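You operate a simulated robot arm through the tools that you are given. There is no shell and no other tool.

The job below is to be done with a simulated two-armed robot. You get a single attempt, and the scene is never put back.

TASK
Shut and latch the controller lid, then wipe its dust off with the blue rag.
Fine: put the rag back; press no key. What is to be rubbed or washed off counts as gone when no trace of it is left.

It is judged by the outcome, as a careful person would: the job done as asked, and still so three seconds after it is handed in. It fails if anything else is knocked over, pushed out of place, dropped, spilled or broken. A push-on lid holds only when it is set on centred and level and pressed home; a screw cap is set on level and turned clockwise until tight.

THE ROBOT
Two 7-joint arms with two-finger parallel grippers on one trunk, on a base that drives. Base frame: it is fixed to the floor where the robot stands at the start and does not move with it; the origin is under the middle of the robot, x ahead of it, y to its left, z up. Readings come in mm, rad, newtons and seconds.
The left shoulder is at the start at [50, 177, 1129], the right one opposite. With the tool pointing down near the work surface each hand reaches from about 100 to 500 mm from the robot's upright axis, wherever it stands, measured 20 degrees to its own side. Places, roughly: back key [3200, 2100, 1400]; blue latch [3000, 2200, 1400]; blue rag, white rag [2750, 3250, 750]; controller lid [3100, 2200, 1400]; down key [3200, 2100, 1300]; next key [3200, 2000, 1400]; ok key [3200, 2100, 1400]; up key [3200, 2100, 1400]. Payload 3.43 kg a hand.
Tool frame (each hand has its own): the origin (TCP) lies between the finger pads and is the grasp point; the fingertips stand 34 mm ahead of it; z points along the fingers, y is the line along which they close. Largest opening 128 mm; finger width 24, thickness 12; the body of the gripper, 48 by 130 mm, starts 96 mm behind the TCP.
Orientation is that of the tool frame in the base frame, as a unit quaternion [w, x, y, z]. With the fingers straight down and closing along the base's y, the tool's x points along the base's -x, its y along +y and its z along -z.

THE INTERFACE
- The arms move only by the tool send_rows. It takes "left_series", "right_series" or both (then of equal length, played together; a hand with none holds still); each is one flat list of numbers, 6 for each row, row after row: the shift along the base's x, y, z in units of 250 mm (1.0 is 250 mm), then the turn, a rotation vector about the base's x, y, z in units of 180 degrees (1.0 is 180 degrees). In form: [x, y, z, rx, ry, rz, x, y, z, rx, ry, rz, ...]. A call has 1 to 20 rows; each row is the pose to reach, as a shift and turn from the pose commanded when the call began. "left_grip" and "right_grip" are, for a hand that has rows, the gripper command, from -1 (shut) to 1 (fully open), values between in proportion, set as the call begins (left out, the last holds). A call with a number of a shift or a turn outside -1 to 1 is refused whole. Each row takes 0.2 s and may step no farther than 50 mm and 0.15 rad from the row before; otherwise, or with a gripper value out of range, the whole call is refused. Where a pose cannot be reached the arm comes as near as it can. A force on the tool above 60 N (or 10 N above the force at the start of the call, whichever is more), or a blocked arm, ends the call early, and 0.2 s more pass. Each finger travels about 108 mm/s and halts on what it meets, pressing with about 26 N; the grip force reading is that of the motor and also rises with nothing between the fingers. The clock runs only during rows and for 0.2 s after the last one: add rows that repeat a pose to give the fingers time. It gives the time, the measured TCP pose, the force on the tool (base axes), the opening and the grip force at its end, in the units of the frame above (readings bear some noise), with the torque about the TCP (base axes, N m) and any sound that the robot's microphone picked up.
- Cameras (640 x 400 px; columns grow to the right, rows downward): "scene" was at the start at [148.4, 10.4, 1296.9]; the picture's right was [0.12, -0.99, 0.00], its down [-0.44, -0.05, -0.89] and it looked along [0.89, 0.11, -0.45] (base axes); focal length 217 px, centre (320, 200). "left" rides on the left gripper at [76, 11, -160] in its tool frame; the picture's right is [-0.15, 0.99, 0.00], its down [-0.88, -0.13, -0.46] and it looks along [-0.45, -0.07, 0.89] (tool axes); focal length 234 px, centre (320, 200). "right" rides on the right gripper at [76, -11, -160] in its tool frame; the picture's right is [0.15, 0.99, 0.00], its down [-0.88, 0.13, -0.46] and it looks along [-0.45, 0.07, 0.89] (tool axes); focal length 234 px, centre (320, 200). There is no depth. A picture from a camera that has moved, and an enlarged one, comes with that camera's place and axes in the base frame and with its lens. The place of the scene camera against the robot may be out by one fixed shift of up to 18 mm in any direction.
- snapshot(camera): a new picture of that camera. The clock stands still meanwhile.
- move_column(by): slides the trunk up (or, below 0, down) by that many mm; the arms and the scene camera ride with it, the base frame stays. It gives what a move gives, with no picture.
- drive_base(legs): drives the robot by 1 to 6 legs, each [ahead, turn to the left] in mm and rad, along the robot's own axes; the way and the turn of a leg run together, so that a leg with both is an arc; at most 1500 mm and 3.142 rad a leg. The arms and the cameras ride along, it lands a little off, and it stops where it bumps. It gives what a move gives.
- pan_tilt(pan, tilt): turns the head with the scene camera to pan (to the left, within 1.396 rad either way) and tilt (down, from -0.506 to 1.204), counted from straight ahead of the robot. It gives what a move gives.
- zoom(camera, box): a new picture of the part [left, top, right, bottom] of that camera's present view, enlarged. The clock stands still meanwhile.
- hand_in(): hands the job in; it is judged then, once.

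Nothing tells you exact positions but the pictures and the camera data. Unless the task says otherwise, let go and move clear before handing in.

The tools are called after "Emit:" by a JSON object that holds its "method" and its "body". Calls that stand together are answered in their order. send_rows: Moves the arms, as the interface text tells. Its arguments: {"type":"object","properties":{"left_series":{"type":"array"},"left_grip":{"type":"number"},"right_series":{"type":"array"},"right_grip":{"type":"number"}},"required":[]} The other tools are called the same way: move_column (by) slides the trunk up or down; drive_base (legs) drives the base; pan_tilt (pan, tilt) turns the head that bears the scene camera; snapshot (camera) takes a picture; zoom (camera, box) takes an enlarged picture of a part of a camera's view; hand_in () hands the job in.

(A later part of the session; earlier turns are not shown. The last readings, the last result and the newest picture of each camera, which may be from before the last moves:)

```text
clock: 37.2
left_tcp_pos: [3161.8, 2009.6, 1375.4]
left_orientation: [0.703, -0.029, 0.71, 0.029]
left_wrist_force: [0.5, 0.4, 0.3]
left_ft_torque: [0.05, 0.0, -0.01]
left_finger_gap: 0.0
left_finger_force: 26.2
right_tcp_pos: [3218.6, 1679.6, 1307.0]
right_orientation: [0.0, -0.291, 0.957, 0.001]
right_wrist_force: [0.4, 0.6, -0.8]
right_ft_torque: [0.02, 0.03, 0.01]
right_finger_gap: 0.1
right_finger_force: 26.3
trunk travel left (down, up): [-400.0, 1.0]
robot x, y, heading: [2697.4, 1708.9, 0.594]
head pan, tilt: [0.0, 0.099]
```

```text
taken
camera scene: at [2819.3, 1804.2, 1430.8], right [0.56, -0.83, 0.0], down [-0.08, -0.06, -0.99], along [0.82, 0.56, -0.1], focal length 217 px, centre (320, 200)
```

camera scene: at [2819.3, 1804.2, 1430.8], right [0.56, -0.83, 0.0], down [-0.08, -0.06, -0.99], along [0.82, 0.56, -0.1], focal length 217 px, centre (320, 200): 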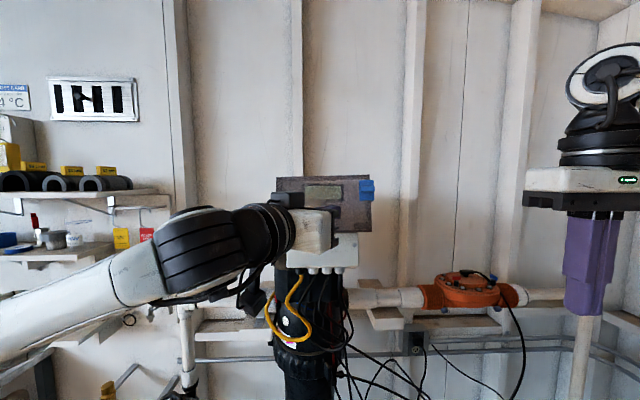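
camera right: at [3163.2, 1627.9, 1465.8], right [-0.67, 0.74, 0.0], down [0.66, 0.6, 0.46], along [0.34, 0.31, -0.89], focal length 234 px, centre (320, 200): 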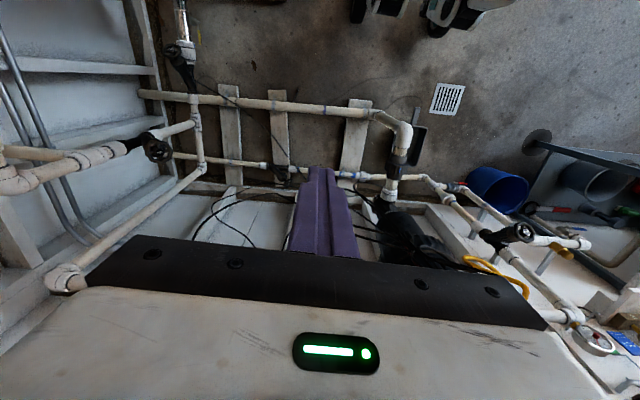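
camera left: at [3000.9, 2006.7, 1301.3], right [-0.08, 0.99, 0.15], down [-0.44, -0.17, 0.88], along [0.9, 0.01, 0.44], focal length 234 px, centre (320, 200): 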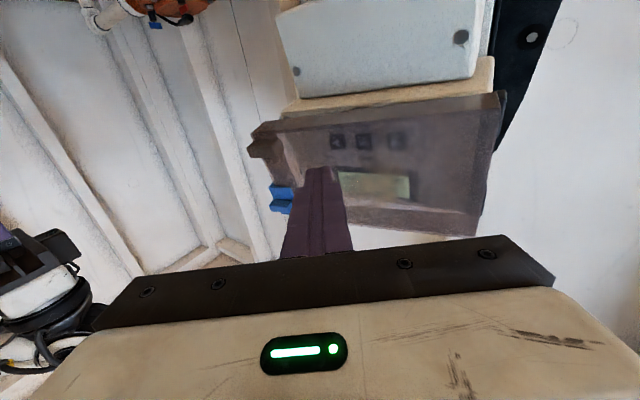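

Emit:
{"method": "send_rows", "body": {"left_series": [0.021, 0.0045, -0.001, 0, 0, 0, 0.042, 0.009, -0.002, 0, 0, 0, 0.063, 0.0135, -0.003, 0, 0, 0, 0.084, 0.018, -0.004, 0, 0, 0]}}

Emit:
{"method": "zoom", "body": {"camera": "scene", "box": [240, 150, 400, 250]}}

Emit:
{"method": "snapshot", "body": {"camera": "left"}}

```text
clock: 38.2
left_tcp_pos: [3182.0, 2014.5, 1375.2]
left_orientation: [0.704, -0.03, 0.709, 0.031]
left_wrist_force: [-4.8, -0.6, -0.7]
left_ft_torque: [0.0, 0.09, 0.05]
left_finger_gap: 0.1
left_finger_force: 25.8
right_tcp_pos: [3219.2, 1679.9, 1307.4]
right_orientation: [0.001, -0.292, 0.957, 0.001]
right_wrist_force: [-0.8, -0.1, 0.4]
right_ft_torque: [0.01, 0.01, 0.0]
right_finger_gap: 0.0
right_finger_force: 25.8
trunk travel left (down, up): [-400.0, 1.0]
robot x, y, heading: [2699.7, 1714.9, 0.596]
head pan, tilt: [0.0, 0.099]
```

```text
4.00 times, centred on (320, 200) of scene
camera zoom: at [2818.2, 1804.1, 1430.9], right [0.56, -0.83, 0.0], down [-0.08, -0.06, -1.0], along [0.82, 0.56, -0.1], focal length 868 px, centre (320, 200)
```

zoom: 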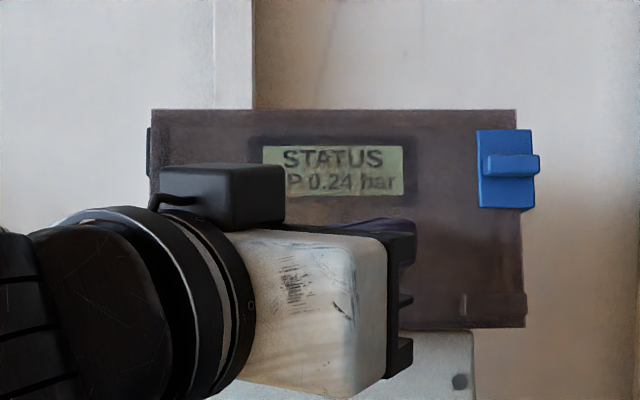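

```text
taken
camera left: at [3020.9, 2011.1, 1300.9], right [-0.08, 0.99, 0.15], down [-0.44, -0.17, 0.88], along [0.9, 0.01, 0.44], focal length 234 px, centre (320, 200)
```

left: 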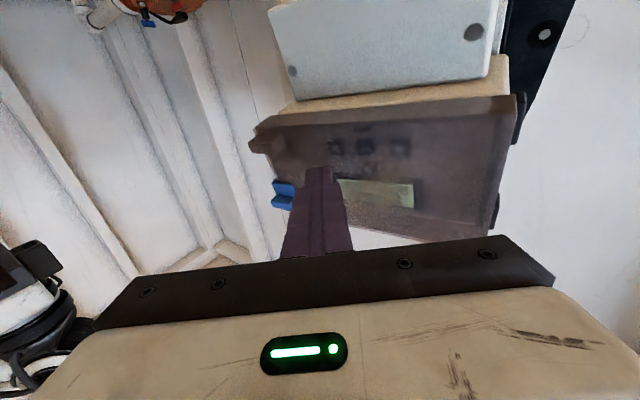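

The lid looks shut (light contact force). Now I look closely at the blue latch.

Emit:
{"method": "zoom", "body": {"camera": "scene", "box": [340, 165, 404, 205]}}

Emit:
{"method": "zoom", "body": {"camera": "left", "box": [240, 80, 400, 240]}}

```text
10.00 times, centred on (372, 185) of scene
camera zoom: at [2818.2, 1804.1, 1430.9], right [0.56, -0.83, 0.0], down [-0.08, -0.06, -1.0], along [0.82, 0.56, -0.1], focal length 2170 px, centre (-200, 350)
```

zoom: 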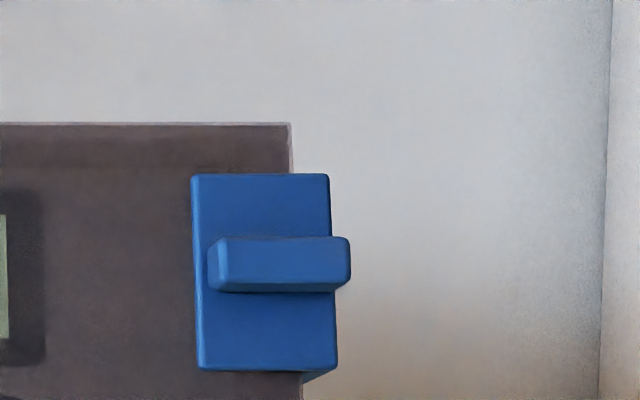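

```text
2.50 times, centred on (320, 160) of left
camera zoom: at [3020.9, 2011.1, 1300.9], right [-0.08, 0.99, 0.15], down [-0.44, -0.17, 0.88], along [0.9, 0.01, 0.44], focal length 585 px, centre (320, 300)
```

zoom: 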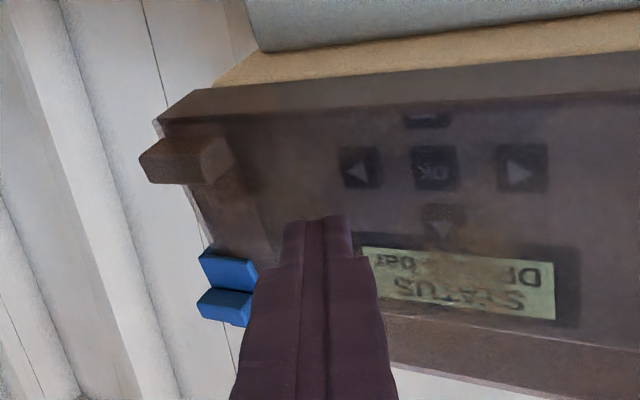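

The latch looks like an L-shaped blue plate with a horizontal rib on its front. I'll turn the right hand forward to view the latch and the box's right side with the right camera.

Emit:
{"method": "send_rows", "body": {"right_series": [0.0071, -0.0005, 0.011, 0.0232, -0.0346, 0, 0.0142, -0.001, 0.022, 0.0464, -0.0692, 0, 0.0213, -0.0015, 0.033, 0.0696, -0.1038, 0, 0.0285, -0.0018, 0.044, 0.0929, -0.1384, 0, 0.0356, -0.0022, 0.055, 0.1161, -0.173, 0, 0.0427, -0.0026, 0.066, 0.1393, -0.2076, 0, 0.0498, -0.003, 0.077, 0.1625, -0.2422, 0, 0.0569, -0.0034, 0.088, 0.1857, -0.2768, 0, 0.064, -0.0038, 0.099, 0.209, -0.3114, 0, 0.0711, -0.0042, 0.11, 0.2322, -0.346, 0, 0.0782, -0.0047, 0.121, 0.2554, -0.3806, 0, 0.0854, -0.0051, 0.132, 0.2786, -0.4152, 0]}}

Emit:
{"method": "snapshot", "body": {"camera": "right"}}

Emit:
{"method": "snapshot", "body": {"camera": "scene"}}

```text
clock: 40.8
left_tcp_pos: [3182.1, 2014.2, 1375.9]
left_orientation: [0.704, -0.029, 0.709, 0.029]
left_wrist_force: [-2.2, -0.5, 1.4]
left_ft_torque: [0.04, -0.02, -0.01]
left_finger_gap: 0.1
left_finger_force: 26.1
right_tcp_pos: [3259.5, 1679.0, 1353.2]
right_orientation: [0.677, -0.207, 0.675, 0.207]
right_wrist_force: [0.7, 0.3, -0.4]
right_ft_torque: [-0.03, 0.0, 0.0]
right_finger_gap: 0.0
right_finger_force: 26.0
right hand out of reach, approached as far as the arm can: row 11, 12
trunk travel left (down, up): [-400.0, 1.0]
robot x, y, heading: [2698.5, 1716.0, 0.595]
head pan, tilt: [0.0, 0.099]
```

```text
taken
camera right: at [3132.8, 1579.7, 1276.5], right [-0.55, 0.82, -0.15], down [-0.45, -0.15, 0.88], along [0.7, 0.55, 0.45], focal length 234 px, centre (320, 200)
```

right: 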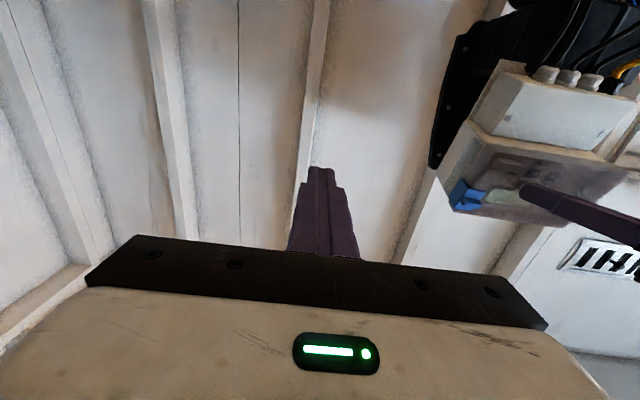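

```text
taken
camera scene: at [2818.5, 1803.8, 1430.9], right [0.56, -0.83, 0.0], down [-0.08, -0.06, -1.0], along [0.82, 0.56, -0.1], focal length 217 px, centre (320, 200)
```

scene: 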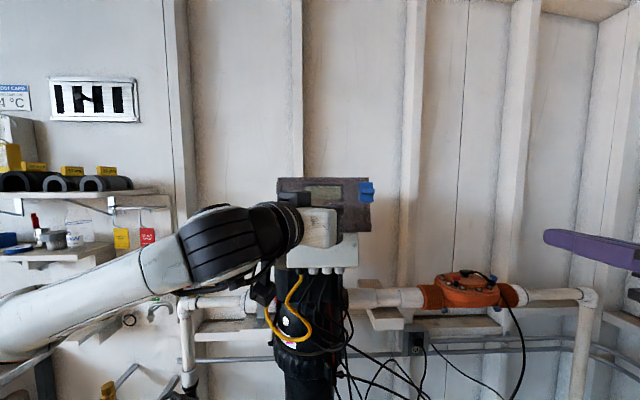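

Emit:
{"method": "zoom", "body": {"camera": "right", "box": [420, 110, 548, 230]}}

Emit:
{"method": "zoom", "body": {"camera": "right", "box": [435, 150, 515, 220]}}

```text
3.33 times, centred on (484, 170) of right
camera zoom: at [3132.8, 1579.7, 1276.5], right [-0.55, 0.82, -0.15], down [-0.45, -0.15, 0.88], along [0.7, 0.55, 0.45], focal length 781 px, centre (-227, 300)
```

zoom: 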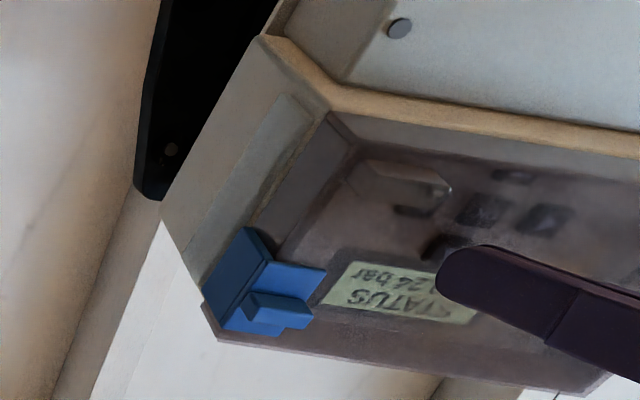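

```text
5.71 times, centred on (475, 185) of right
camera zoom: at [3132.8, 1579.7, 1276.5], right [-0.55, 0.82, -0.15], down [-0.45, -0.15, 0.88], along [0.7, 0.55, 0.45], focal length 1338 px, centre (-566, 286)
```

zoom: 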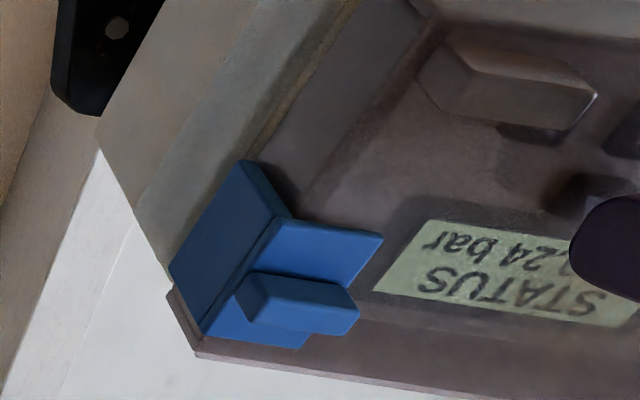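

Emit:
{"method": "zoom", "body": {"camera": "right", "box": [440, 130, 500, 210]}}

Emit:
{"method": "zoom", "body": {"camera": "right", "box": [450, 165, 490, 205]}}

```text
5.00 times, centred on (470, 170) of right
camera zoom: at [3132.8, 1579.7, 1276.5], right [-0.55, 0.82, -0.15], down [-0.45, -0.15, 0.88], along [0.7, 0.55, 0.45], focal length 1171 px, centre (-430, 350)
```

zoom: 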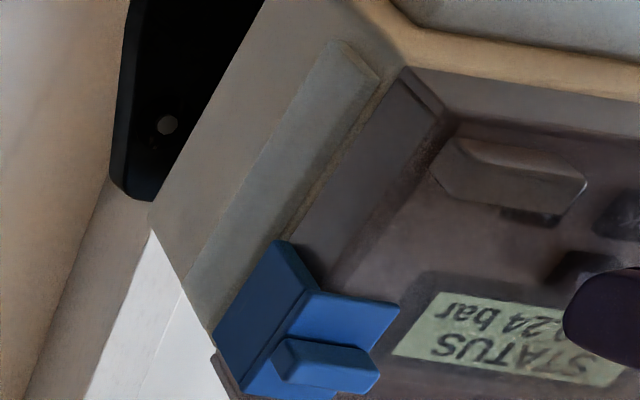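

```text
10.00 times, centred on (470, 185) of right
camera zoom: at [3132.8, 1579.7, 1276.5], right [-0.55, 0.82, -0.15], down [-0.45, -0.15, 0.88], along [0.7, 0.55, 0.45], focal length 2342 px, centre (-1180, 350)
```

zoom: 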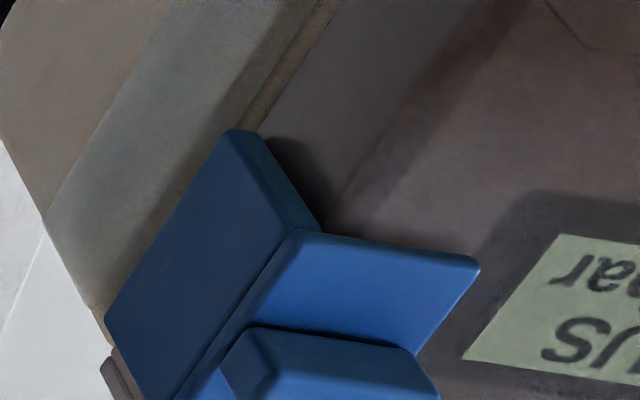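

The right-camera view shows an L-shaped latch: front plate with a horizontal rib and a side leg beside the box's side rail, sitting at the top of the lid edge – it looks like it slides down to lock. First I press the lid home firmly and listen.

Emit:
{"method": "send_rows", "body": {"left_series": [0.0133, 0.0089, -0.002, 0, 0, 0, 0.0266, 0.0178, -0.004, 0, 0, 0, 0.04, 0.0267, -0.006, 0, 0, 0]}}

Emit:
{"method": "zoom", "body": {"camera": "right", "box": [420, 110, 548, 230]}}

```text
clock: 41.6
left_tcp_pos: [3182.2, 2013.0, 1375.8]
left_orientation: [0.706, -0.023, 0.708, 0.026]
left_wrist_force: [-44.6, -13.6, -10.2]
left_ft_torque: [-0.27, 0.85, 0.09]
left_finger_gap: 0.1
left_finger_force: 26.2
right_tcp_pos: [3251.6, 1676.7, 1356.9]
right_orientation: [0.679, -0.207, 0.673, 0.206]
right_wrist_force: [0.6, 0.2, -0.1]
right_ft_torque: [-0.02, 0.03, -0.04]
right_finger_gap: 0.0
right_finger_force: 26.1
trunk travel left (down, up): [-400.0, 1.0]
robot x, y, heading: [2695.5, 1716.0, 0.593]
head pan, tilt: [0.0, 0.099]
```

```text
3.33 times, centred on (484, 170) of right
camera zoom: at [3126.0, 1578.0, 1279.1], right [-0.55, 0.82, -0.15], down [-0.46, -0.15, 0.88], along [0.7, 0.55, 0.46], focal length 781 px, centre (-227, 300)
```

zoom: 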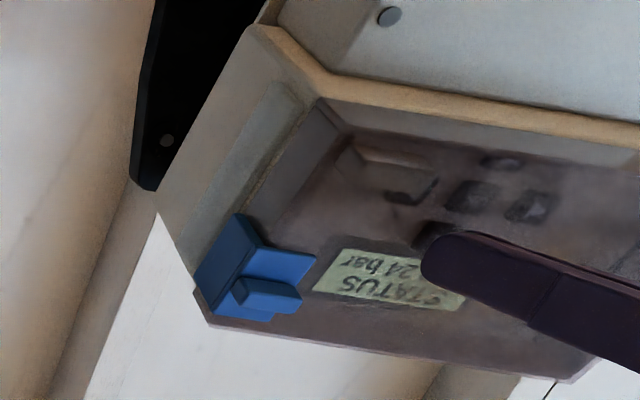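

The lid is home (it takes ~47 N without moving). I ease the left hand's pressure a little while keeping contact, and bring the right hand, yawed to the left, in front of and above the latch rib.

Emit:
{"method": "send_rows", "body": {"left_series": [-0.0066, -0.0045, 0.001, 0, 0, 0, -0.0133, -0.0089, 0.002, 0, 0, 0, -0.02, -0.0134, 0.003, 0, 0, 0, -0.0266, -0.0178, 0.004, 0, 0, 0, -0.0266, -0.0178, 0.004, 0, 0, 0, -0.0266, -0.0178, 0.004, 0, 0, 0, -0.0266, -0.0178, 0.004, 0, 0, 0, -0.0266, -0.0178, 0.004, 0, 0, 0], "right_series": [-0.0199, 0.1059, 0.0365, 0, 0, 0.0139, -0.0398, 0.2118, 0.073, 0, 0, 0.0278, -0.0596, 0.3176, 0.1095, 0, 0, 0.0418, -0.0795, 0.4235, 0.146, 0, 0, 0.0557, -0.0994, 0.5294, 0.1825, 0, 0, 0.0696, -0.1193, 0.6353, 0.219, 0, 0, 0.0836, -0.1391, 0.7411, 0.2555, 0, 0, 0.0975, -0.159, 0.847, 0.292, 0, 0, 0.1114]}}

Emit:
{"method": "snapshot", "body": {"camera": "right"}}

Emit:
{"method": "snapshot", "body": {"camera": "scene"}}

```text
clock: 43.4
left_tcp_pos: [3182.8, 2013.2, 1377.6]
left_orientation: [0.706, -0.028, 0.707, 0.03]
left_wrist_force: [-10.4, -10.7, 2.8]
left_ft_torque: [-0.07, 0.02, -0.25]
left_finger_gap: 0.2
left_finger_force: 25.5
right_tcp_pos: [3218.5, 1888.6, 1427.4]
right_orientation: [0.632, -0.32, 0.629, 0.321]
right_wrist_force: [0.1, 0.1, -0.4]
right_ft_torque: [-0.02, 0.0, -0.02]
right_finger_gap: 0.0
right_finger_force: 26.2
trunk travel left (down, up): [-400.0, 1.0]
robot x, y, heading: [2696.3, 1715.2, 0.591]
head pan, tilt: [0.0, 0.099]
```

```text
taken
camera right: at [3132.6, 1753.2, 1350.0], right [-0.8, 0.58, -0.15], down [-0.38, -0.29, 0.88], along [0.47, 0.76, 0.45], focal length 234 px, centre (320, 200)
```

right: 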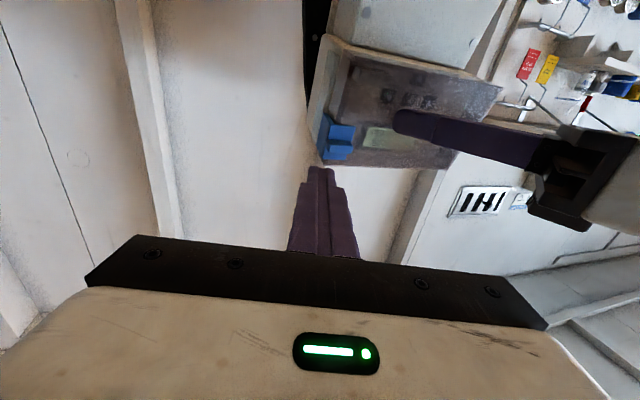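

```text
taken
camera scene: at [2816.5, 1801.9, 1431.3], right [0.56, -0.83, 0.0], down [-0.08, -0.05, -1.0], along [0.82, 0.56, -0.1], focal length 217 px, centre (320, 200)
```

scene: 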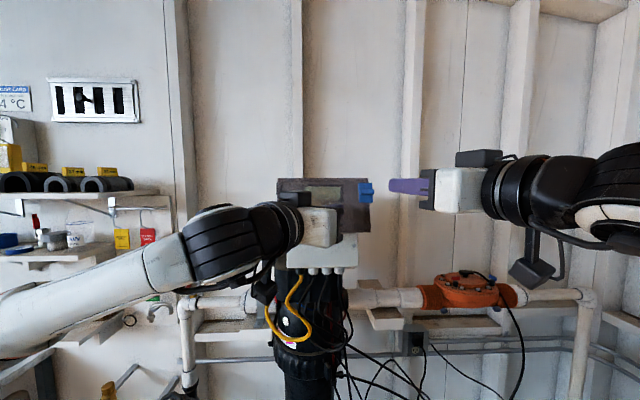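

Emit:
{"method": "zoom", "body": {"camera": "right", "box": [290, 90, 400, 200]}}

Emit:
{"method": "zoom", "body": {"camera": "scene", "box": [340, 165, 420, 215]}}

```text
3.64 times, centred on (345, 145) of right
camera zoom: at [3132.6, 1753.2, 1350.0], right [-0.8, 0.58, -0.15], down [-0.38, -0.29, 0.88], along [0.47, 0.76, 0.45], focal length 852 px, centre (229, 400)
```

zoom: 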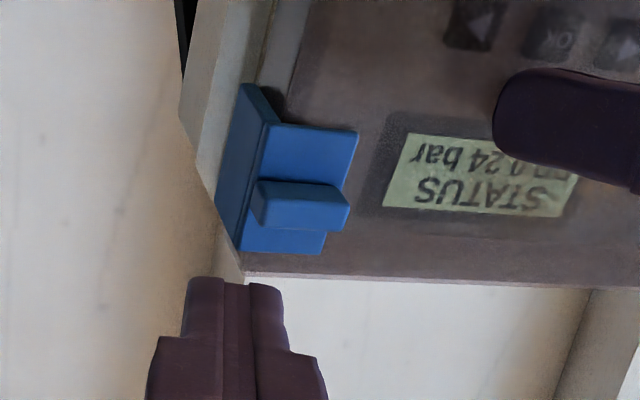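

```text
8.00 times, centred on (380, 190) of scene
camera zoom: at [2816.5, 1801.9, 1431.3], right [0.56, -0.83, 0.0], down [-0.08, -0.05, -1.0], along [0.82, 0.56, -0.1], focal length 1736 px, centre (-160, 280)
```

zoom: 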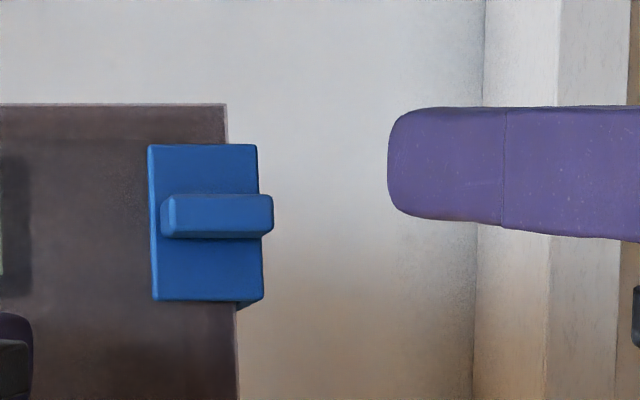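

The rib is at about [604, −96, 1408] (robot frame), with the finger tip 45 mm short of it. I raise the right fingers slightly and move forward to just above the rib, then check.

Emit:
{"method": "send_rows", "body": {"right_series": [0.0, 0.0, 0.028, 0, 0, 0, 0.0172, 0.0677, 0.028, 0, 0, 0, 0.0344, 0.1355, 0.028, 0, 0, 0, 0.0516, 0.2032, 0.028, 0, 0, 0]}}

Emit:
{"method": "zoom", "body": {"camera": "scene", "box": [340, 165, 420, 215]}}

Emit:
{"method": "snapshot", "body": {"camera": "right"}}

Emit:
{"method": "zoom", "body": {"camera": "left", "box": [220, 90, 400, 250]}}

```text
clock: 44.4
left_tcp_pos: [3184.1, 2014.5, 1376.2]
left_orientation: [0.706, -0.028, 0.707, 0.03]
left_wrist_force: [-9.5, -10.0, 6.8]
left_ft_torque: [0.01, -0.11, -0.13]
left_finger_gap: 0.0
left_finger_force: 26.2
right_tcp_pos: [3230.1, 1939.6, 1434.2]
right_orientation: [0.631, -0.322, 0.628, 0.322]
right_wrist_force: [-0.5, -0.2, -0.1]
right_ft_torque: [0.0, -0.01, -0.02]
right_finger_gap: 0.0
right_finger_force: 25.8
trunk travel left (down, up): [-400.0, 1.0]
robot x, y, heading: [2696.5, 1712.3, 0.598]
head pan, tilt: [0.0, 0.099]
```

```text
8.00 times, centred on (380, 190) of scene
camera zoom: at [2816.2, 1801.8, 1431.4], right [0.56, -0.83, 0.0], down [-0.08, -0.05, -1.0], along [0.82, 0.56, -0.1], focal length 1736 px, centre (-160, 280)
```

zoom: 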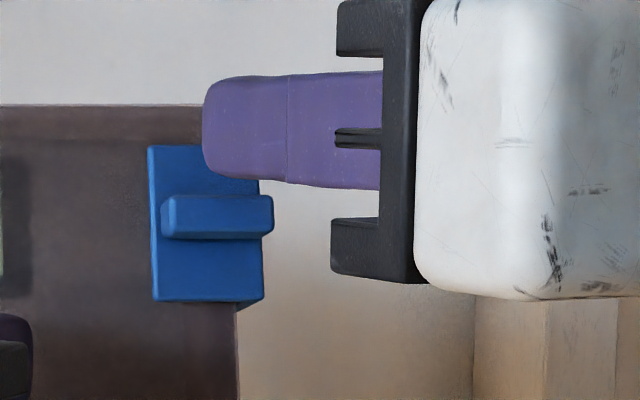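

```text
taken
camera right: at [3145.0, 1803.4, 1357.7], right [-0.8, 0.58, -0.15], down [-0.38, -0.29, 0.88], along [0.47, 0.76, 0.45], focal length 234 px, centre (320, 200)
```

right: 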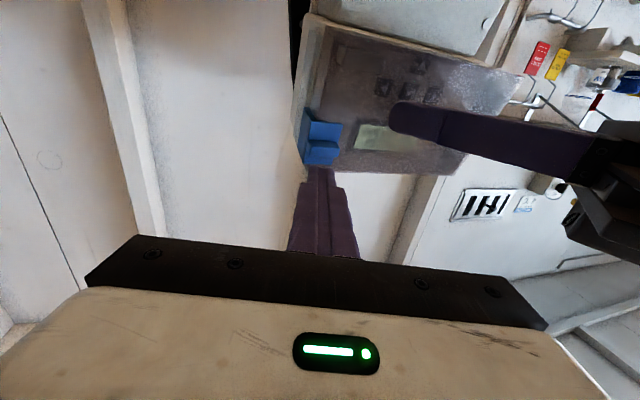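

```text
2.50 times, centred on (310, 170) of left
camera zoom: at [3022.6, 2011.2, 1302.0], right [-0.08, 0.99, 0.15], down [-0.44, -0.17, 0.88], along [0.89, 0.0, 0.45], focal length 585 px, centre (345, 275)
```

zoom: 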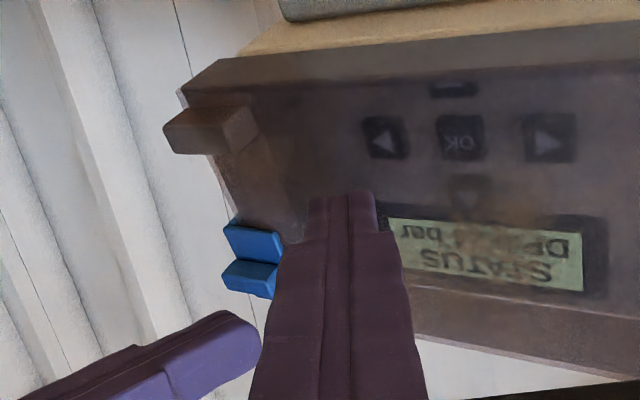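

Emit:
{"method": "send_rows", "body": {"right_series": [0.01, 0.0067, 0, 0, 0, 0, 0.02, 0.0134, 0, 0, 0, 0]}}

Emit:
{"method": "send_rows", "body": {"right_series": [0.005, 0.0034, 0, 0, 0, 0, 0.01, 0.0067, 0, 0, 0, 0]}}

```text
clock: 45.0
left_tcp_pos: [3183.0, 2013.6, 1374.5]
left_orientation: [0.706, -0.027, 0.707, 0.029]
left_wrist_force: [-11.0, -9.3, 8.9]
left_ft_torque: [0.03, -0.16, -0.16]
left_finger_gap: 0.0
left_finger_force: 26.0
right_tcp_pos: [3235.6, 1941.9, 1435.2]
right_orientation: [0.632, -0.32, 0.629, 0.32]
right_wrist_force: [-0.5, 0.1, -0.6]
right_ft_torque: [-0.01, -0.02, -0.02]
right_finger_gap: 0.0
right_finger_force: 26.0
trunk travel left (down, up): [-400.0, 1.0]
robot x, y, heading: [2697.2, 1712.9, 0.591]
head pan, tilt: [0.0, 0.099]
```

```text
clock: 45.6
left_tcp_pos: [3183.4, 2013.3, 1376.4]
left_orientation: [0.705, -0.027, 0.708, 0.029]
left_wrist_force: [-11.6, -9.2, 8.2]
left_ft_torque: [-0.02, -0.17, -0.17]
left_finger_gap: 0.1
left_finger_force: 26.4
right_tcp_pos: [3238.2, 1944.1, 1435.5]
right_orientation: [0.632, -0.32, 0.629, 0.321]
right_wrist_force: [0.3, -0.1, 0.1]
right_ft_torque: [0.03, -0.01, 0.03]
right_finger_gap: 0.1
right_finger_force: 26.0
trunk travel left (down, up): [-400.0, 1.0]
robot x, y, heading: [2697.8, 1715.2, 0.597]
head pan, tilt: [0.0, 0.099]
```

Emit:
{"method": "send_rows", "body": {"right_series": [0.005, 0.0034, 0, 0, 0, 0, 0.01, 0.0067, 0, 0, 0, 0]}}

Emit:
{"method": "zoom", "body": {"camera": "scene", "box": [340, 165, 420, 215]}}

Emit:
{"method": "zoom", "body": {"camera": "left", "box": [220, 90, 400, 250]}}

Emit:
{"method": "zoom", "body": {"camera": "right", "box": [270, 90, 400, 220]}}

```text
clock: 46.2
left_tcp_pos: [3182.9, 2013.8, 1375.6]
left_orientation: [0.704, -0.027, 0.709, 0.03]
left_wrist_force: [-11.9, -9.9, 7.2]
left_ft_torque: [-0.03, -0.12, -0.15]
left_finger_gap: 0.0
left_finger_force: 26.4
right_tcp_pos: [3240.2, 1945.0, 1435.0]
right_orientation: [0.632, -0.32, 0.629, 0.321]
right_wrist_force: [0.1, 0.2, 0.0]
right_ft_torque: [0.0, 0.02, 0.02]
right_finger_gap: 0.0
right_finger_force: 25.6
trunk travel left (down, up): [-400.0, 1.0]
robot x, y, heading: [2700.1, 1714.3, 0.587]
head pan, tilt: [0.0, 0.099]
```

```text
8.00 times, centred on (380, 190) of scene
camera zoom: at [2815.8, 1801.8, 1431.3], right [0.56, -0.83, 0.0], down [-0.08, -0.05, -1.0], along [0.82, 0.56, -0.1], focal length 1736 px, centre (-160, 280)
```

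zoom: 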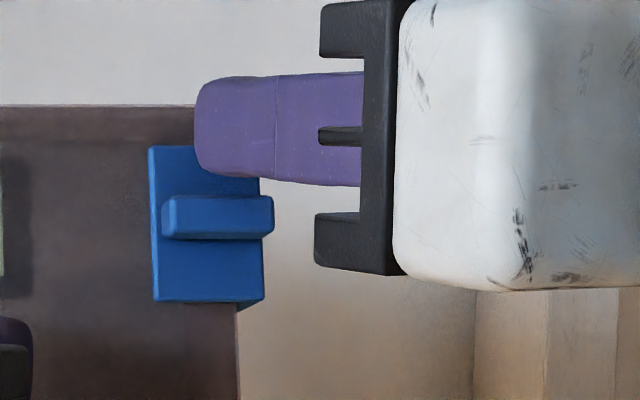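

```text
2.50 times, centred on (310, 170) of left
camera zoom: at [3022.2, 2011.2, 1301.6], right [-0.08, 0.99, 0.15], down [-0.44, -0.17, 0.88], along [0.89, 0.0, 0.45], focal length 585 px, centre (345, 275)
```

zoom: 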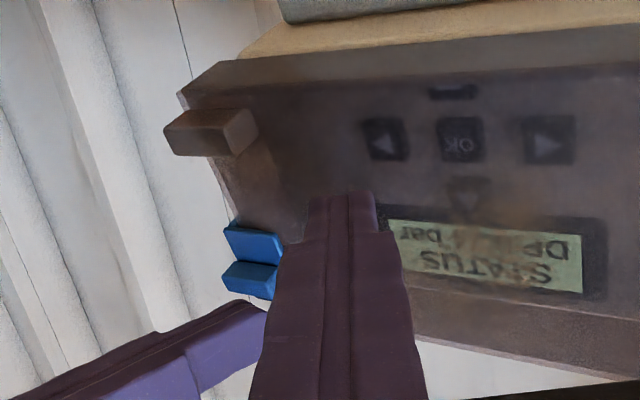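

```text
3.08 times, centred on (335, 155) of right
camera zoom: at [3155.0, 1809.8, 1358.1], right [-0.8, 0.58, -0.15], down [-0.38, -0.29, 0.88], along [0.47, 0.76, 0.45], focal length 720 px, centre (274, 338)
```

zoom: 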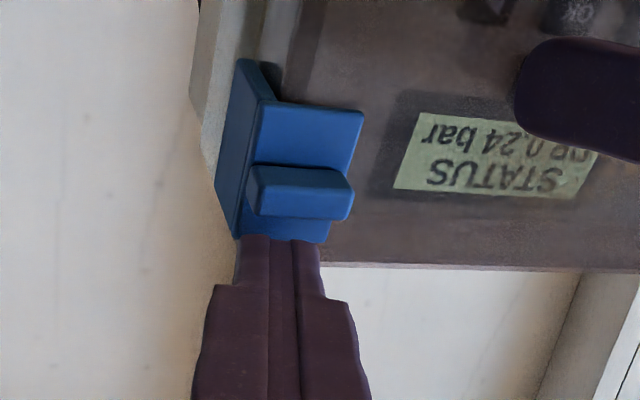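

No contact with the plate yet and the fingers overlap the rib from above. Now I push straight down along the lid's slope, watching force and sound.

Emit:
{"method": "send_rows", "body": {"right_series": [0.0066, 0.0045, 0, 0, 0, 0, 0.003, 0.0021, -0.0195, 0, 0, 0, -0.0006, -0.0004, -0.039, 0, 0, 0, -0.0042, -0.0028, -0.0586, 0, 0, 0, -0.0079, -0.0052, -0.0781, 0, 0, 0]}}

Emit:
{"method": "zoom", "body": {"camera": "scene", "box": [340, 165, 420, 215]}}

Emit:
{"method": "zoom", "body": {"camera": "left", "box": [220, 90, 400, 250]}}

```text
clock: 47.4
left_tcp_pos: [3183.3, 2013.4, 1376.3]
left_orientation: [0.704, -0.028, 0.709, 0.03]
left_wrist_force: [-12.2, -10.3, 4.8]
left_ft_torque: [-0.02, -0.02, -0.18]
left_finger_gap: 0.1
left_finger_force: 26.1
right_tcp_pos: [3236.9, 1943.7, 1418.1]
right_orientation: [0.634, -0.32, 0.626, 0.322]
right_wrist_force: [1.5, 1.5, 6.0]
right_ft_torque: [0.13, -0.11, 0.01]
right_finger_gap: 0.0
right_finger_force: 26.4
trunk travel left (down, up): [-400.0, 1.0]
robot x, y, heading: [2696.7, 1713.4, 0.589]
head pan, tilt: [0.0, 0.099]
```

```text
8.00 times, centred on (380, 190) of scene
camera zoom: at [2815.7, 1801.9, 1431.5], right [0.56, -0.83, 0.0], down [-0.08, -0.05, -1.0], along [0.82, 0.56, -0.1], focal length 1736 px, centre (-160, 280)
```

zoom: 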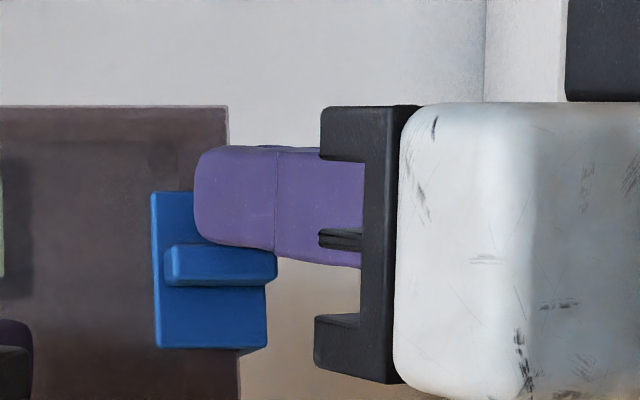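

```text
2.50 times, centred on (310, 170) of left
camera zoom: at [3022.1, 2011.1, 1301.5], right [-0.08, 0.99, 0.15], down [-0.44, -0.17, 0.88], along [0.89, 0.0, 0.45], focal length 585 px, centre (345, 275)
```

zoom: 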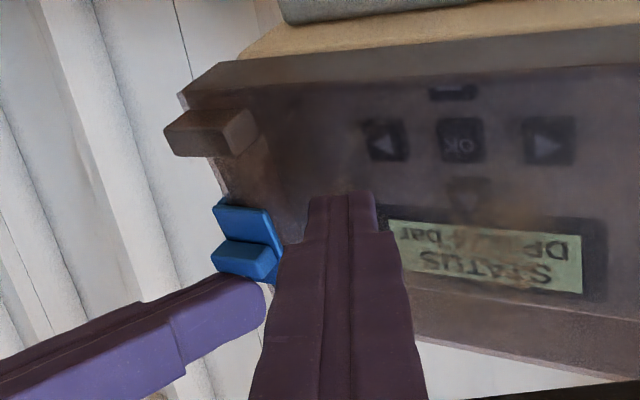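

The latch slides down with the push (~12 mm so far, 6 N). I keep pushing down.

Emit:
{"method": "send_rows", "body": {"right_series": [-0.0036, -0.0024, -0.0195, 0, 0, 0, -0.0072, -0.0049, -0.039, 0, 0, 0, -0.0109, -0.0073, -0.0586, 0, 0, 0, -0.0145, -0.0097, -0.0781, 0, 0, 0]}}

Emit:
{"method": "zoom", "body": {"camera": "scene", "box": [340, 165, 420, 235]}}

Emit:
{"method": "zoom", "body": {"camera": "left", "box": [220, 90, 400, 250]}}

```text
clock: 48.4
left_tcp_pos: [3182.3, 2012.6, 1376.1]
left_orientation: [0.706, -0.028, 0.707, 0.029]
left_wrist_force: [-6.8, -12.3, 1.7]
left_ft_torque: [-0.15, 0.05, -0.34]
left_finger_gap: 0.1
left_finger_force: 26.0
right_tcp_pos: [3233.0, 1938.6, 1414.8]
right_orientation: [0.647, -0.314, 0.613, 0.326]
right_wrist_force: [13.9, 14.9, 52.5]
right_ft_torque: [1.44, -1.21, -0.06]
right_finger_gap: 0.0
right_finger_force: 25.9
trunk travel left (down, up): [-400.0, 1.0]
robot x, y, heading: [2696.8, 1712.3, 0.594]
head pan, tilt: [0.0, 0.099]
```

```text
5.71 times, centred on (380, 200) of scene
camera zoom: at [2815.2, 1802.4, 1431.8], right [0.56, -0.83, 0.0], down [-0.08, -0.05, -1.0], along [0.82, 0.56, -0.1], focal length 1240 px, centre (-23, 200)
```

zoom: 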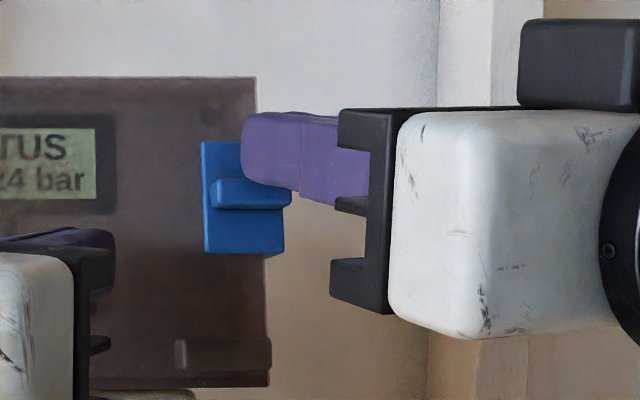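

```text
2.50 times, centred on (310, 170) of left
camera zoom: at [3021.7, 2011.5, 1301.6], right [-0.08, 0.99, 0.15], down [-0.44, -0.17, 0.88], along [0.89, 0.0, 0.45], focal length 585 px, centre (345, 275)
```

zoom: 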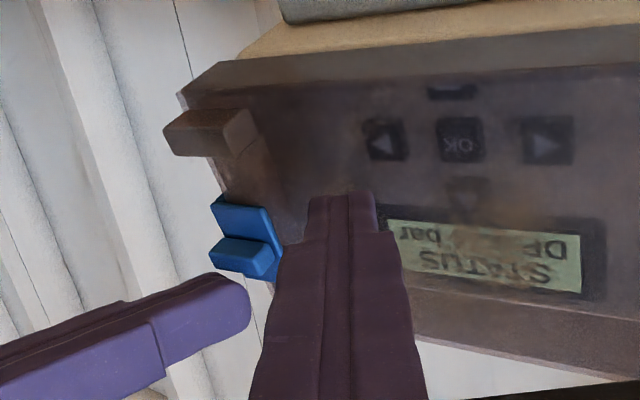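

The latch came to a stop after ~12 mm of travel (52 N). I lift the right hand off and back away to inspect the latch from the side.

Emit:
{"method": "send_rows", "body": {"right_series": [0.0, 0.0, 0.05, 0, 0, 0, 0, 0, 0.1, 0, 0, 0, -0.02, -0.013, 0.14, 0, 0, 0, -0.06, -0.09, 0.14, 0, 0, 0, -0.1, -0.19, 0.12, 0, 0, 0, -0.1, -0.3, 0.05, 0, 0, 0, -0.08, -0.4, -0.05, 0, 0, 0]}}

Emit:
{"method": "snapshot", "body": {"camera": "right"}}

Emit:
{"method": "zoom", "body": {"camera": "scene", "box": [340, 165, 420, 235]}}

```text
clock: 50.0
left_tcp_pos: [3182.3, 2013.3, 1376.7]
left_orientation: [0.704, -0.027, 0.709, 0.03]
left_wrist_force: [-15.3, -9.8, 3.1]
left_ft_torque: [-0.07, 0.03, -0.16]
left_finger_gap: 0.1
left_finger_force: 26.2
right_tcp_pos: [3214.6, 1842.5, 1383.6]
right_orientation: [0.632, -0.321, 0.628, 0.322]
right_wrist_force: [-0.5, 1.0, -0.1]
right_ft_torque: [0.0, -0.03, 0.03]
right_finger_gap: 0.0
right_finger_force: 26.0
trunk travel left (down, up): [-400.0, 1.0]
robot x, y, heading: [2697.8, 1711.7, 0.593]
head pan, tilt: [0.0, 0.099]
```

```text
taken
camera right: at [3129.1, 1706.3, 1306.3], right [-0.8, 0.58, -0.15], down [-0.38, -0.29, 0.88], along [0.47, 0.76, 0.46], focal length 234 px, centre (320, 200)
```

right: 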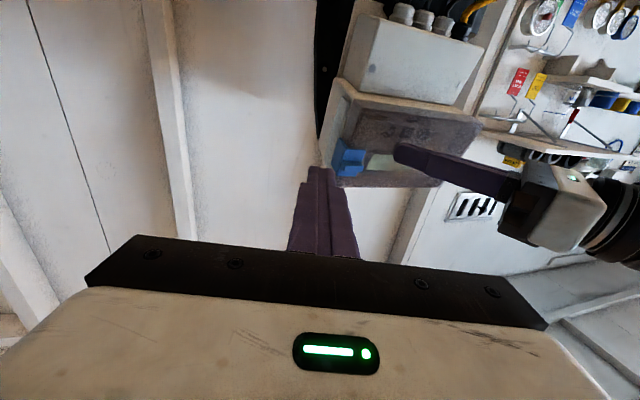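

```text
5.71 times, centred on (380, 200) of scene
camera zoom: at [2815.6, 1801.7, 1431.4], right [0.56, -0.83, 0.0], down [-0.08, -0.05, -1.0], along [0.82, 0.56, -0.1], focal length 1240 px, centre (-23, 200)
```

zoom: 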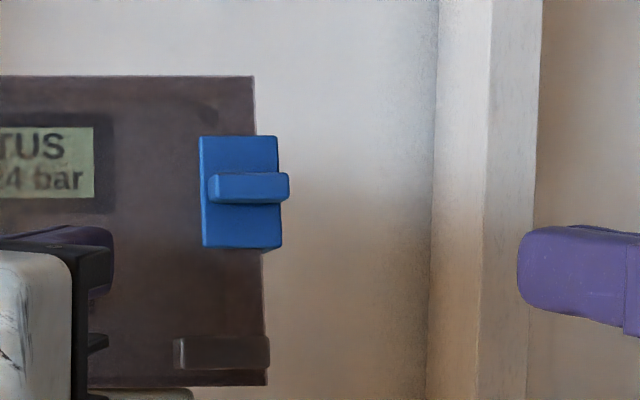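

Emit:
{"method": "zoom", "body": {"camera": "right", "box": [310, 70, 410, 200]}}

Emit:
{"method": "zoom", "body": {"camera": "right", "box": [325, 130, 375, 190]}}

```text
3.08 times, centred on (360, 135) of right
camera zoom: at [3129.1, 1706.3, 1306.3], right [-0.8, 0.58, -0.15], down [-0.38, -0.29, 0.88], along [0.47, 0.76, 0.46], focal length 720 px, centre (197, 400)
```

zoom: 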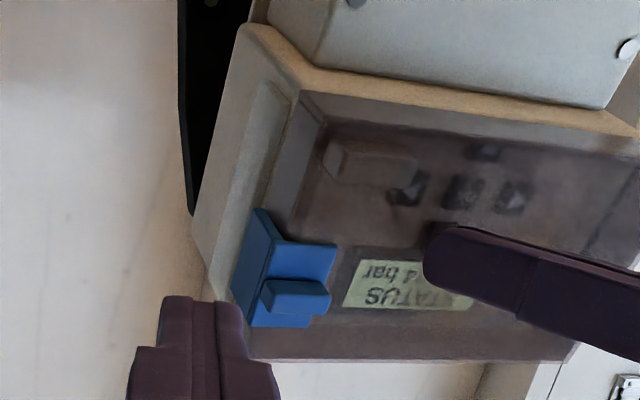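

```text
6.67 times, centred on (350, 160) of right
camera zoom: at [3129.1, 1706.3, 1306.3], right [-0.8, 0.58, -0.15], down [-0.38, -0.29, 0.88], along [0.47, 0.76, 0.46], focal length 1561 px, centre (120, 467)
```

zoom: 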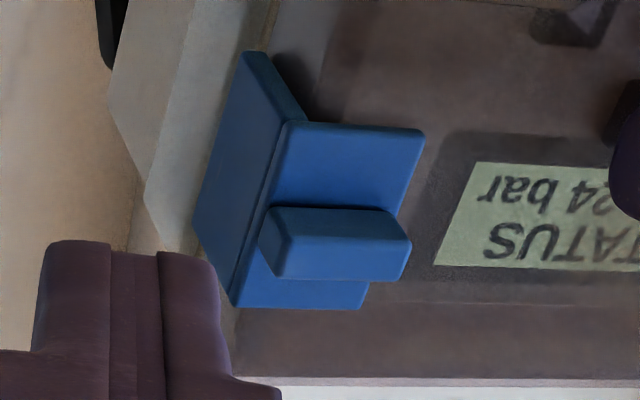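

The latch moved down ~12 mm to a firm stop, its leg now beside the box rail. I'll retract the left hand and set the right hand in front of the lift tab at the lid's lower right, to gently test that the lid is really held.

Emit:
{"method": "send_rows", "body": {"left_series": [-0.089, 0.0175, 0.01, 0, 0, 0, -0.178, 0.035, 0.02, 0, 0, 0, -0.266, 0.0524, 0.03, 0, 0, 0, -0.355, 0.07, 0.04, 0, 0, 0, -0.444, 0.0873, 0.05, 0, 0, 0], "right_series": [-0.032, 0.076, -0.034, 0, 0, -0.0223, -0.064, 0.152, -0.069, 0, 0, -0.0446, -0.095, 0.228, -0.103, 0, 0, -0.0668, -0.127, 0.304, -0.138, 0, 0, -0.0891, -0.159, 0.38, -0.172, 0, 0, -0.1114], "right_grip": -0.06}}

Emit:
{"method": "zoom", "body": {"camera": "scene", "box": [260, 150, 420, 250]}}

Emit:
{"method": "snapshot", "body": {"camera": "right"}}

```text
clock: 51.2
left_tcp_pos: [3073.7, 2039.2, 1386.7]
left_orientation: [0.704, -0.03, 0.709, 0.029]
left_wrist_force: [0.0, 0.7, 0.8]
left_ft_torque: [0.02, -0.04, -0.01]
left_finger_gap: 0.0
left_finger_force: 25.3
right_tcp_pos: [3176.7, 1940.8, 1338.7]
right_orientation: [0.678, -0.205, 0.676, 0.205]
right_wrist_force: [-0.5, 0.7, 0.1]
right_ft_torque: [0.01, 0.01, 0.0]
right_finger_gap: 60.1
right_finger_force: 0.1
trunk travel left (down, up): [-400.0, 1.0]
robot x, y, heading: [2697.9, 1714.5, 0.593]
head pan, tilt: [0.0, 0.099]
```

```text
4.00 times, centred on (340, 200) of scene
camera zoom: at [2817.9, 1805.2, 1430.8], right [0.56, -0.83, 0.0], down [-0.08, -0.06, -1.0], along [0.82, 0.56, -0.1], focal length 868 px, centre (240, 200)
```

zoom: 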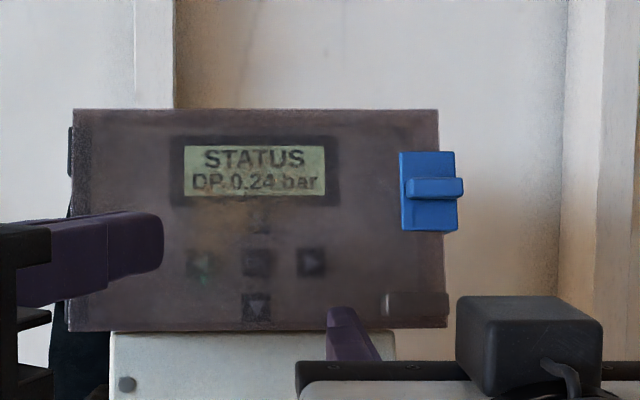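

```text
taken
camera right: at [3049.9, 1842.1, 1261.8], right [-0.55, 0.82, -0.15], down [-0.45, -0.15, 0.88], along [0.7, 0.55, 0.45], focal length 234 px, centre (320, 200)
```

right: 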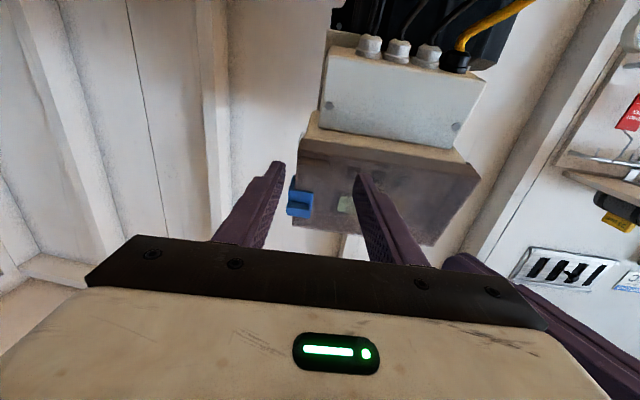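

Emit:
{"method": "zoom", "body": {"camera": "right", "box": [240, 100, 400, 230]}}

Emit:
{"method": "zoom", "body": {"camera": "scene", "box": [270, 170, 380, 240]}}

```text
3.08 times, centred on (320, 165) of right
camera zoom: at [3049.9, 1842.1, 1261.8], right [-0.55, 0.82, -0.15], down [-0.45, -0.15, 0.88], along [0.7, 0.55, 0.45], focal length 720 px, centre (320, 308)
```

zoom: 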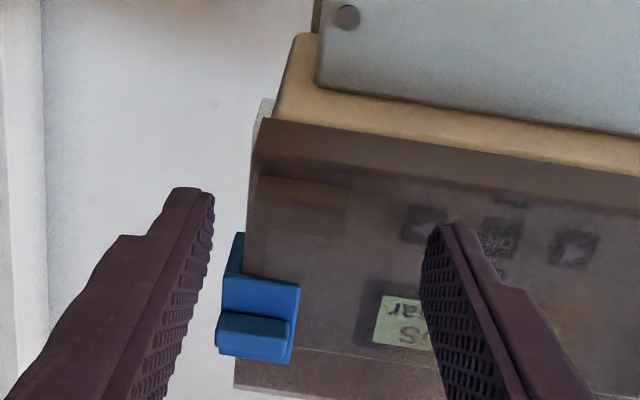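

```text
5.71 times, centred on (325, 205) of scene
camera zoom: at [2817.9, 1805.2, 1430.8], right [0.56, -0.83, 0.0], down [-0.08, -0.06, -1.0], along [0.82, 0.56, -0.1], focal length 1240 px, centre (291, 171)
```

zoom: 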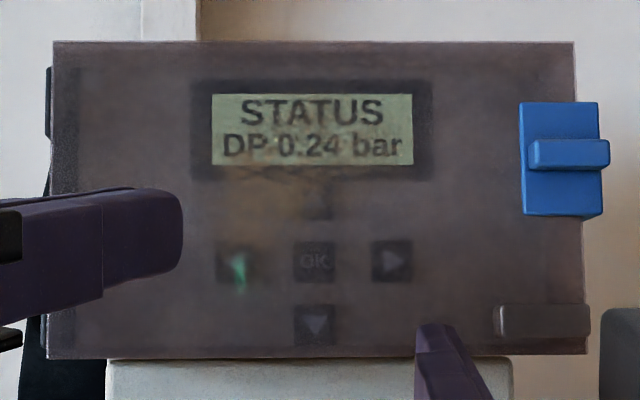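

Emit:
{"method": "send_rows", "body": {"right_series": [0.031, 0.015, 0.002, 0, 0, 0, 0.062, 0.03, 0.004, 0, 0, 0, 0.093, 0.044, 0.005, 0, 0, 0, 0.124, 0.059, 0.005, 0, 0, 0]}}

Emit:
{"method": "zoom", "body": {"camera": "right", "box": [240, 100, 400, 230]}}

Emit:
{"method": "zoom", "body": {"camera": "scene", "box": [300, 180, 420, 250]}}

```text
clock: 52.2
left_tcp_pos: [3074.9, 2037.8, 1386.8]
left_orientation: [0.704, -0.029, 0.709, 0.03]
left_wrist_force: [0.3, -0.1, -0.4]
left_ft_torque: [-0.02, 0.03, 0.02]
left_finger_gap: 0.1
left_finger_force: 25.6
right_tcp_pos: [3209.9, 1954.3, 1341.0]
right_orientation: [0.677, -0.205, 0.676, 0.206]
right_wrist_force: [0.4, 0.3, -0.7]
right_ft_torque: [0.01, 0.05, 0.01]
right_finger_gap: 60.2
right_finger_force: 0.0
trunk travel left (down, up): [-400.0, 1.0]
robot x, y, heading: [2699.8, 1716.2, 0.595]
head pan, tilt: [0.0, 0.099]
```

```text
3.08 times, centred on (320, 165) of right
camera zoom: at [3082.5, 1855.8, 1262.8], right [-0.55, 0.82, -0.15], down [-0.45, -0.15, 0.88], along [0.7, 0.55, 0.45], focal length 720 px, centre (320, 308)
```

zoom: 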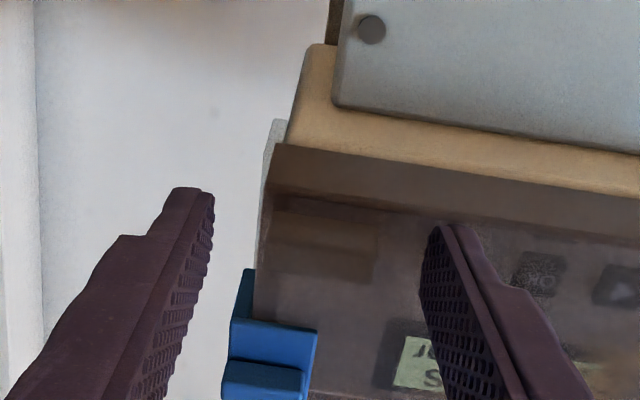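

```text
5.33 times, centred on (360, 215) of scene
camera zoom: at [2819.2, 1804.2, 1430.8], right [0.56, -0.83, 0.0], down [-0.08, -0.06, -0.99], along [0.82, 0.56, -0.1], focal length 1158 px, centre (107, 120)
```

zoom: 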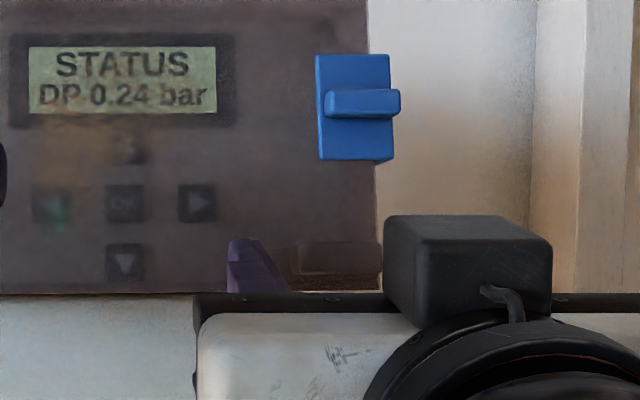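

Emit:
{"method": "send_rows", "body": {"right_series": [0, 0, 0, 0, 0, 0, 0, 0, 0, 0, 0, 0, 0, 0, 0, 0, 0, 0], "right_grip": -1}}

Emit:
{"method": "zoom", "body": {"camera": "scene", "box": [300, 180, 420, 250]}}

Emit:
{"method": "zoom", "body": {"camera": "right", "box": [240, 100, 400, 230]}}

```text
clock: 53.0
left_tcp_pos: [3075.4, 2037.1, 1385.8]
left_orientation: [0.704, -0.029, 0.709, 0.03]
left_wrist_force: [0.2, -0.1, -0.6]
left_ft_torque: [0.0, 0.04, 0.01]
left_finger_gap: 0.1
left_finger_force: 26.4
right_tcp_pos: [3208.0, 1955.4, 1338.2]
right_orientation: [0.677, -0.207, 0.676, 0.207]
right_wrist_force: [-0.9, 1.2, -0.9]
right_ft_torque: [0.05, -0.01, 0.26]
right_finger_gap: 31.9
right_finger_force: 44.9
trunk travel left (down, up): [-400.0, 1.0]
robot x, y, heading: [2697.5, 1714.8, 0.592]
head pan, tilt: [0.0, 0.099]
```

```text
5.33 times, centred on (360, 215) of scene
camera zoom: at [2818.8, 1804.4, 1430.8], right [0.56, -0.83, 0.0], down [-0.08, -0.06, -1.0], along [0.82, 0.56, -0.1], focal length 1158 px, centre (107, 120)
```

zoom: 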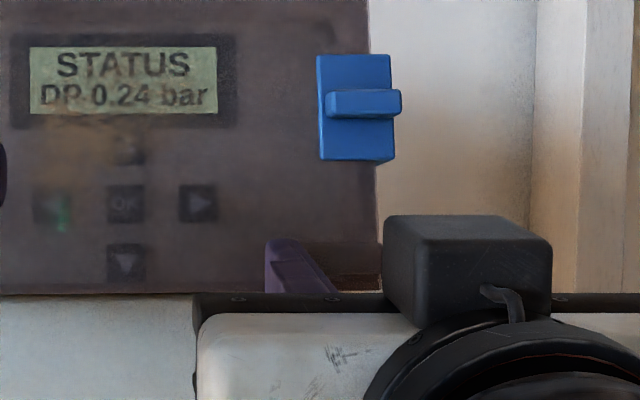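

```text
3.08 times, centred on (320, 165) of right
camera zoom: at [3082.0, 1855.9, 1263.0], right [-0.55, 0.82, -0.15], down [-0.45, -0.15, 0.88], along [0.7, 0.55, 0.45], focal length 720 px, centre (320, 308)
```

zoom: 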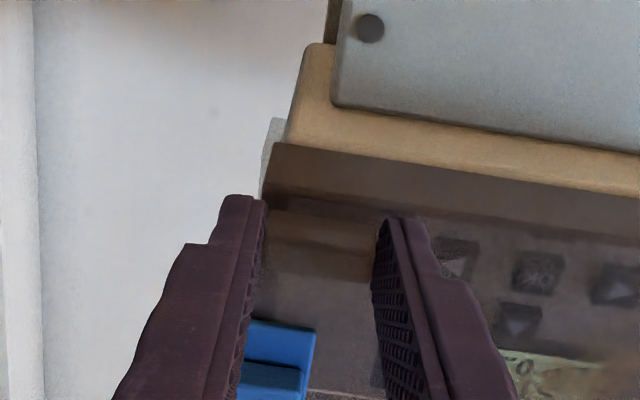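

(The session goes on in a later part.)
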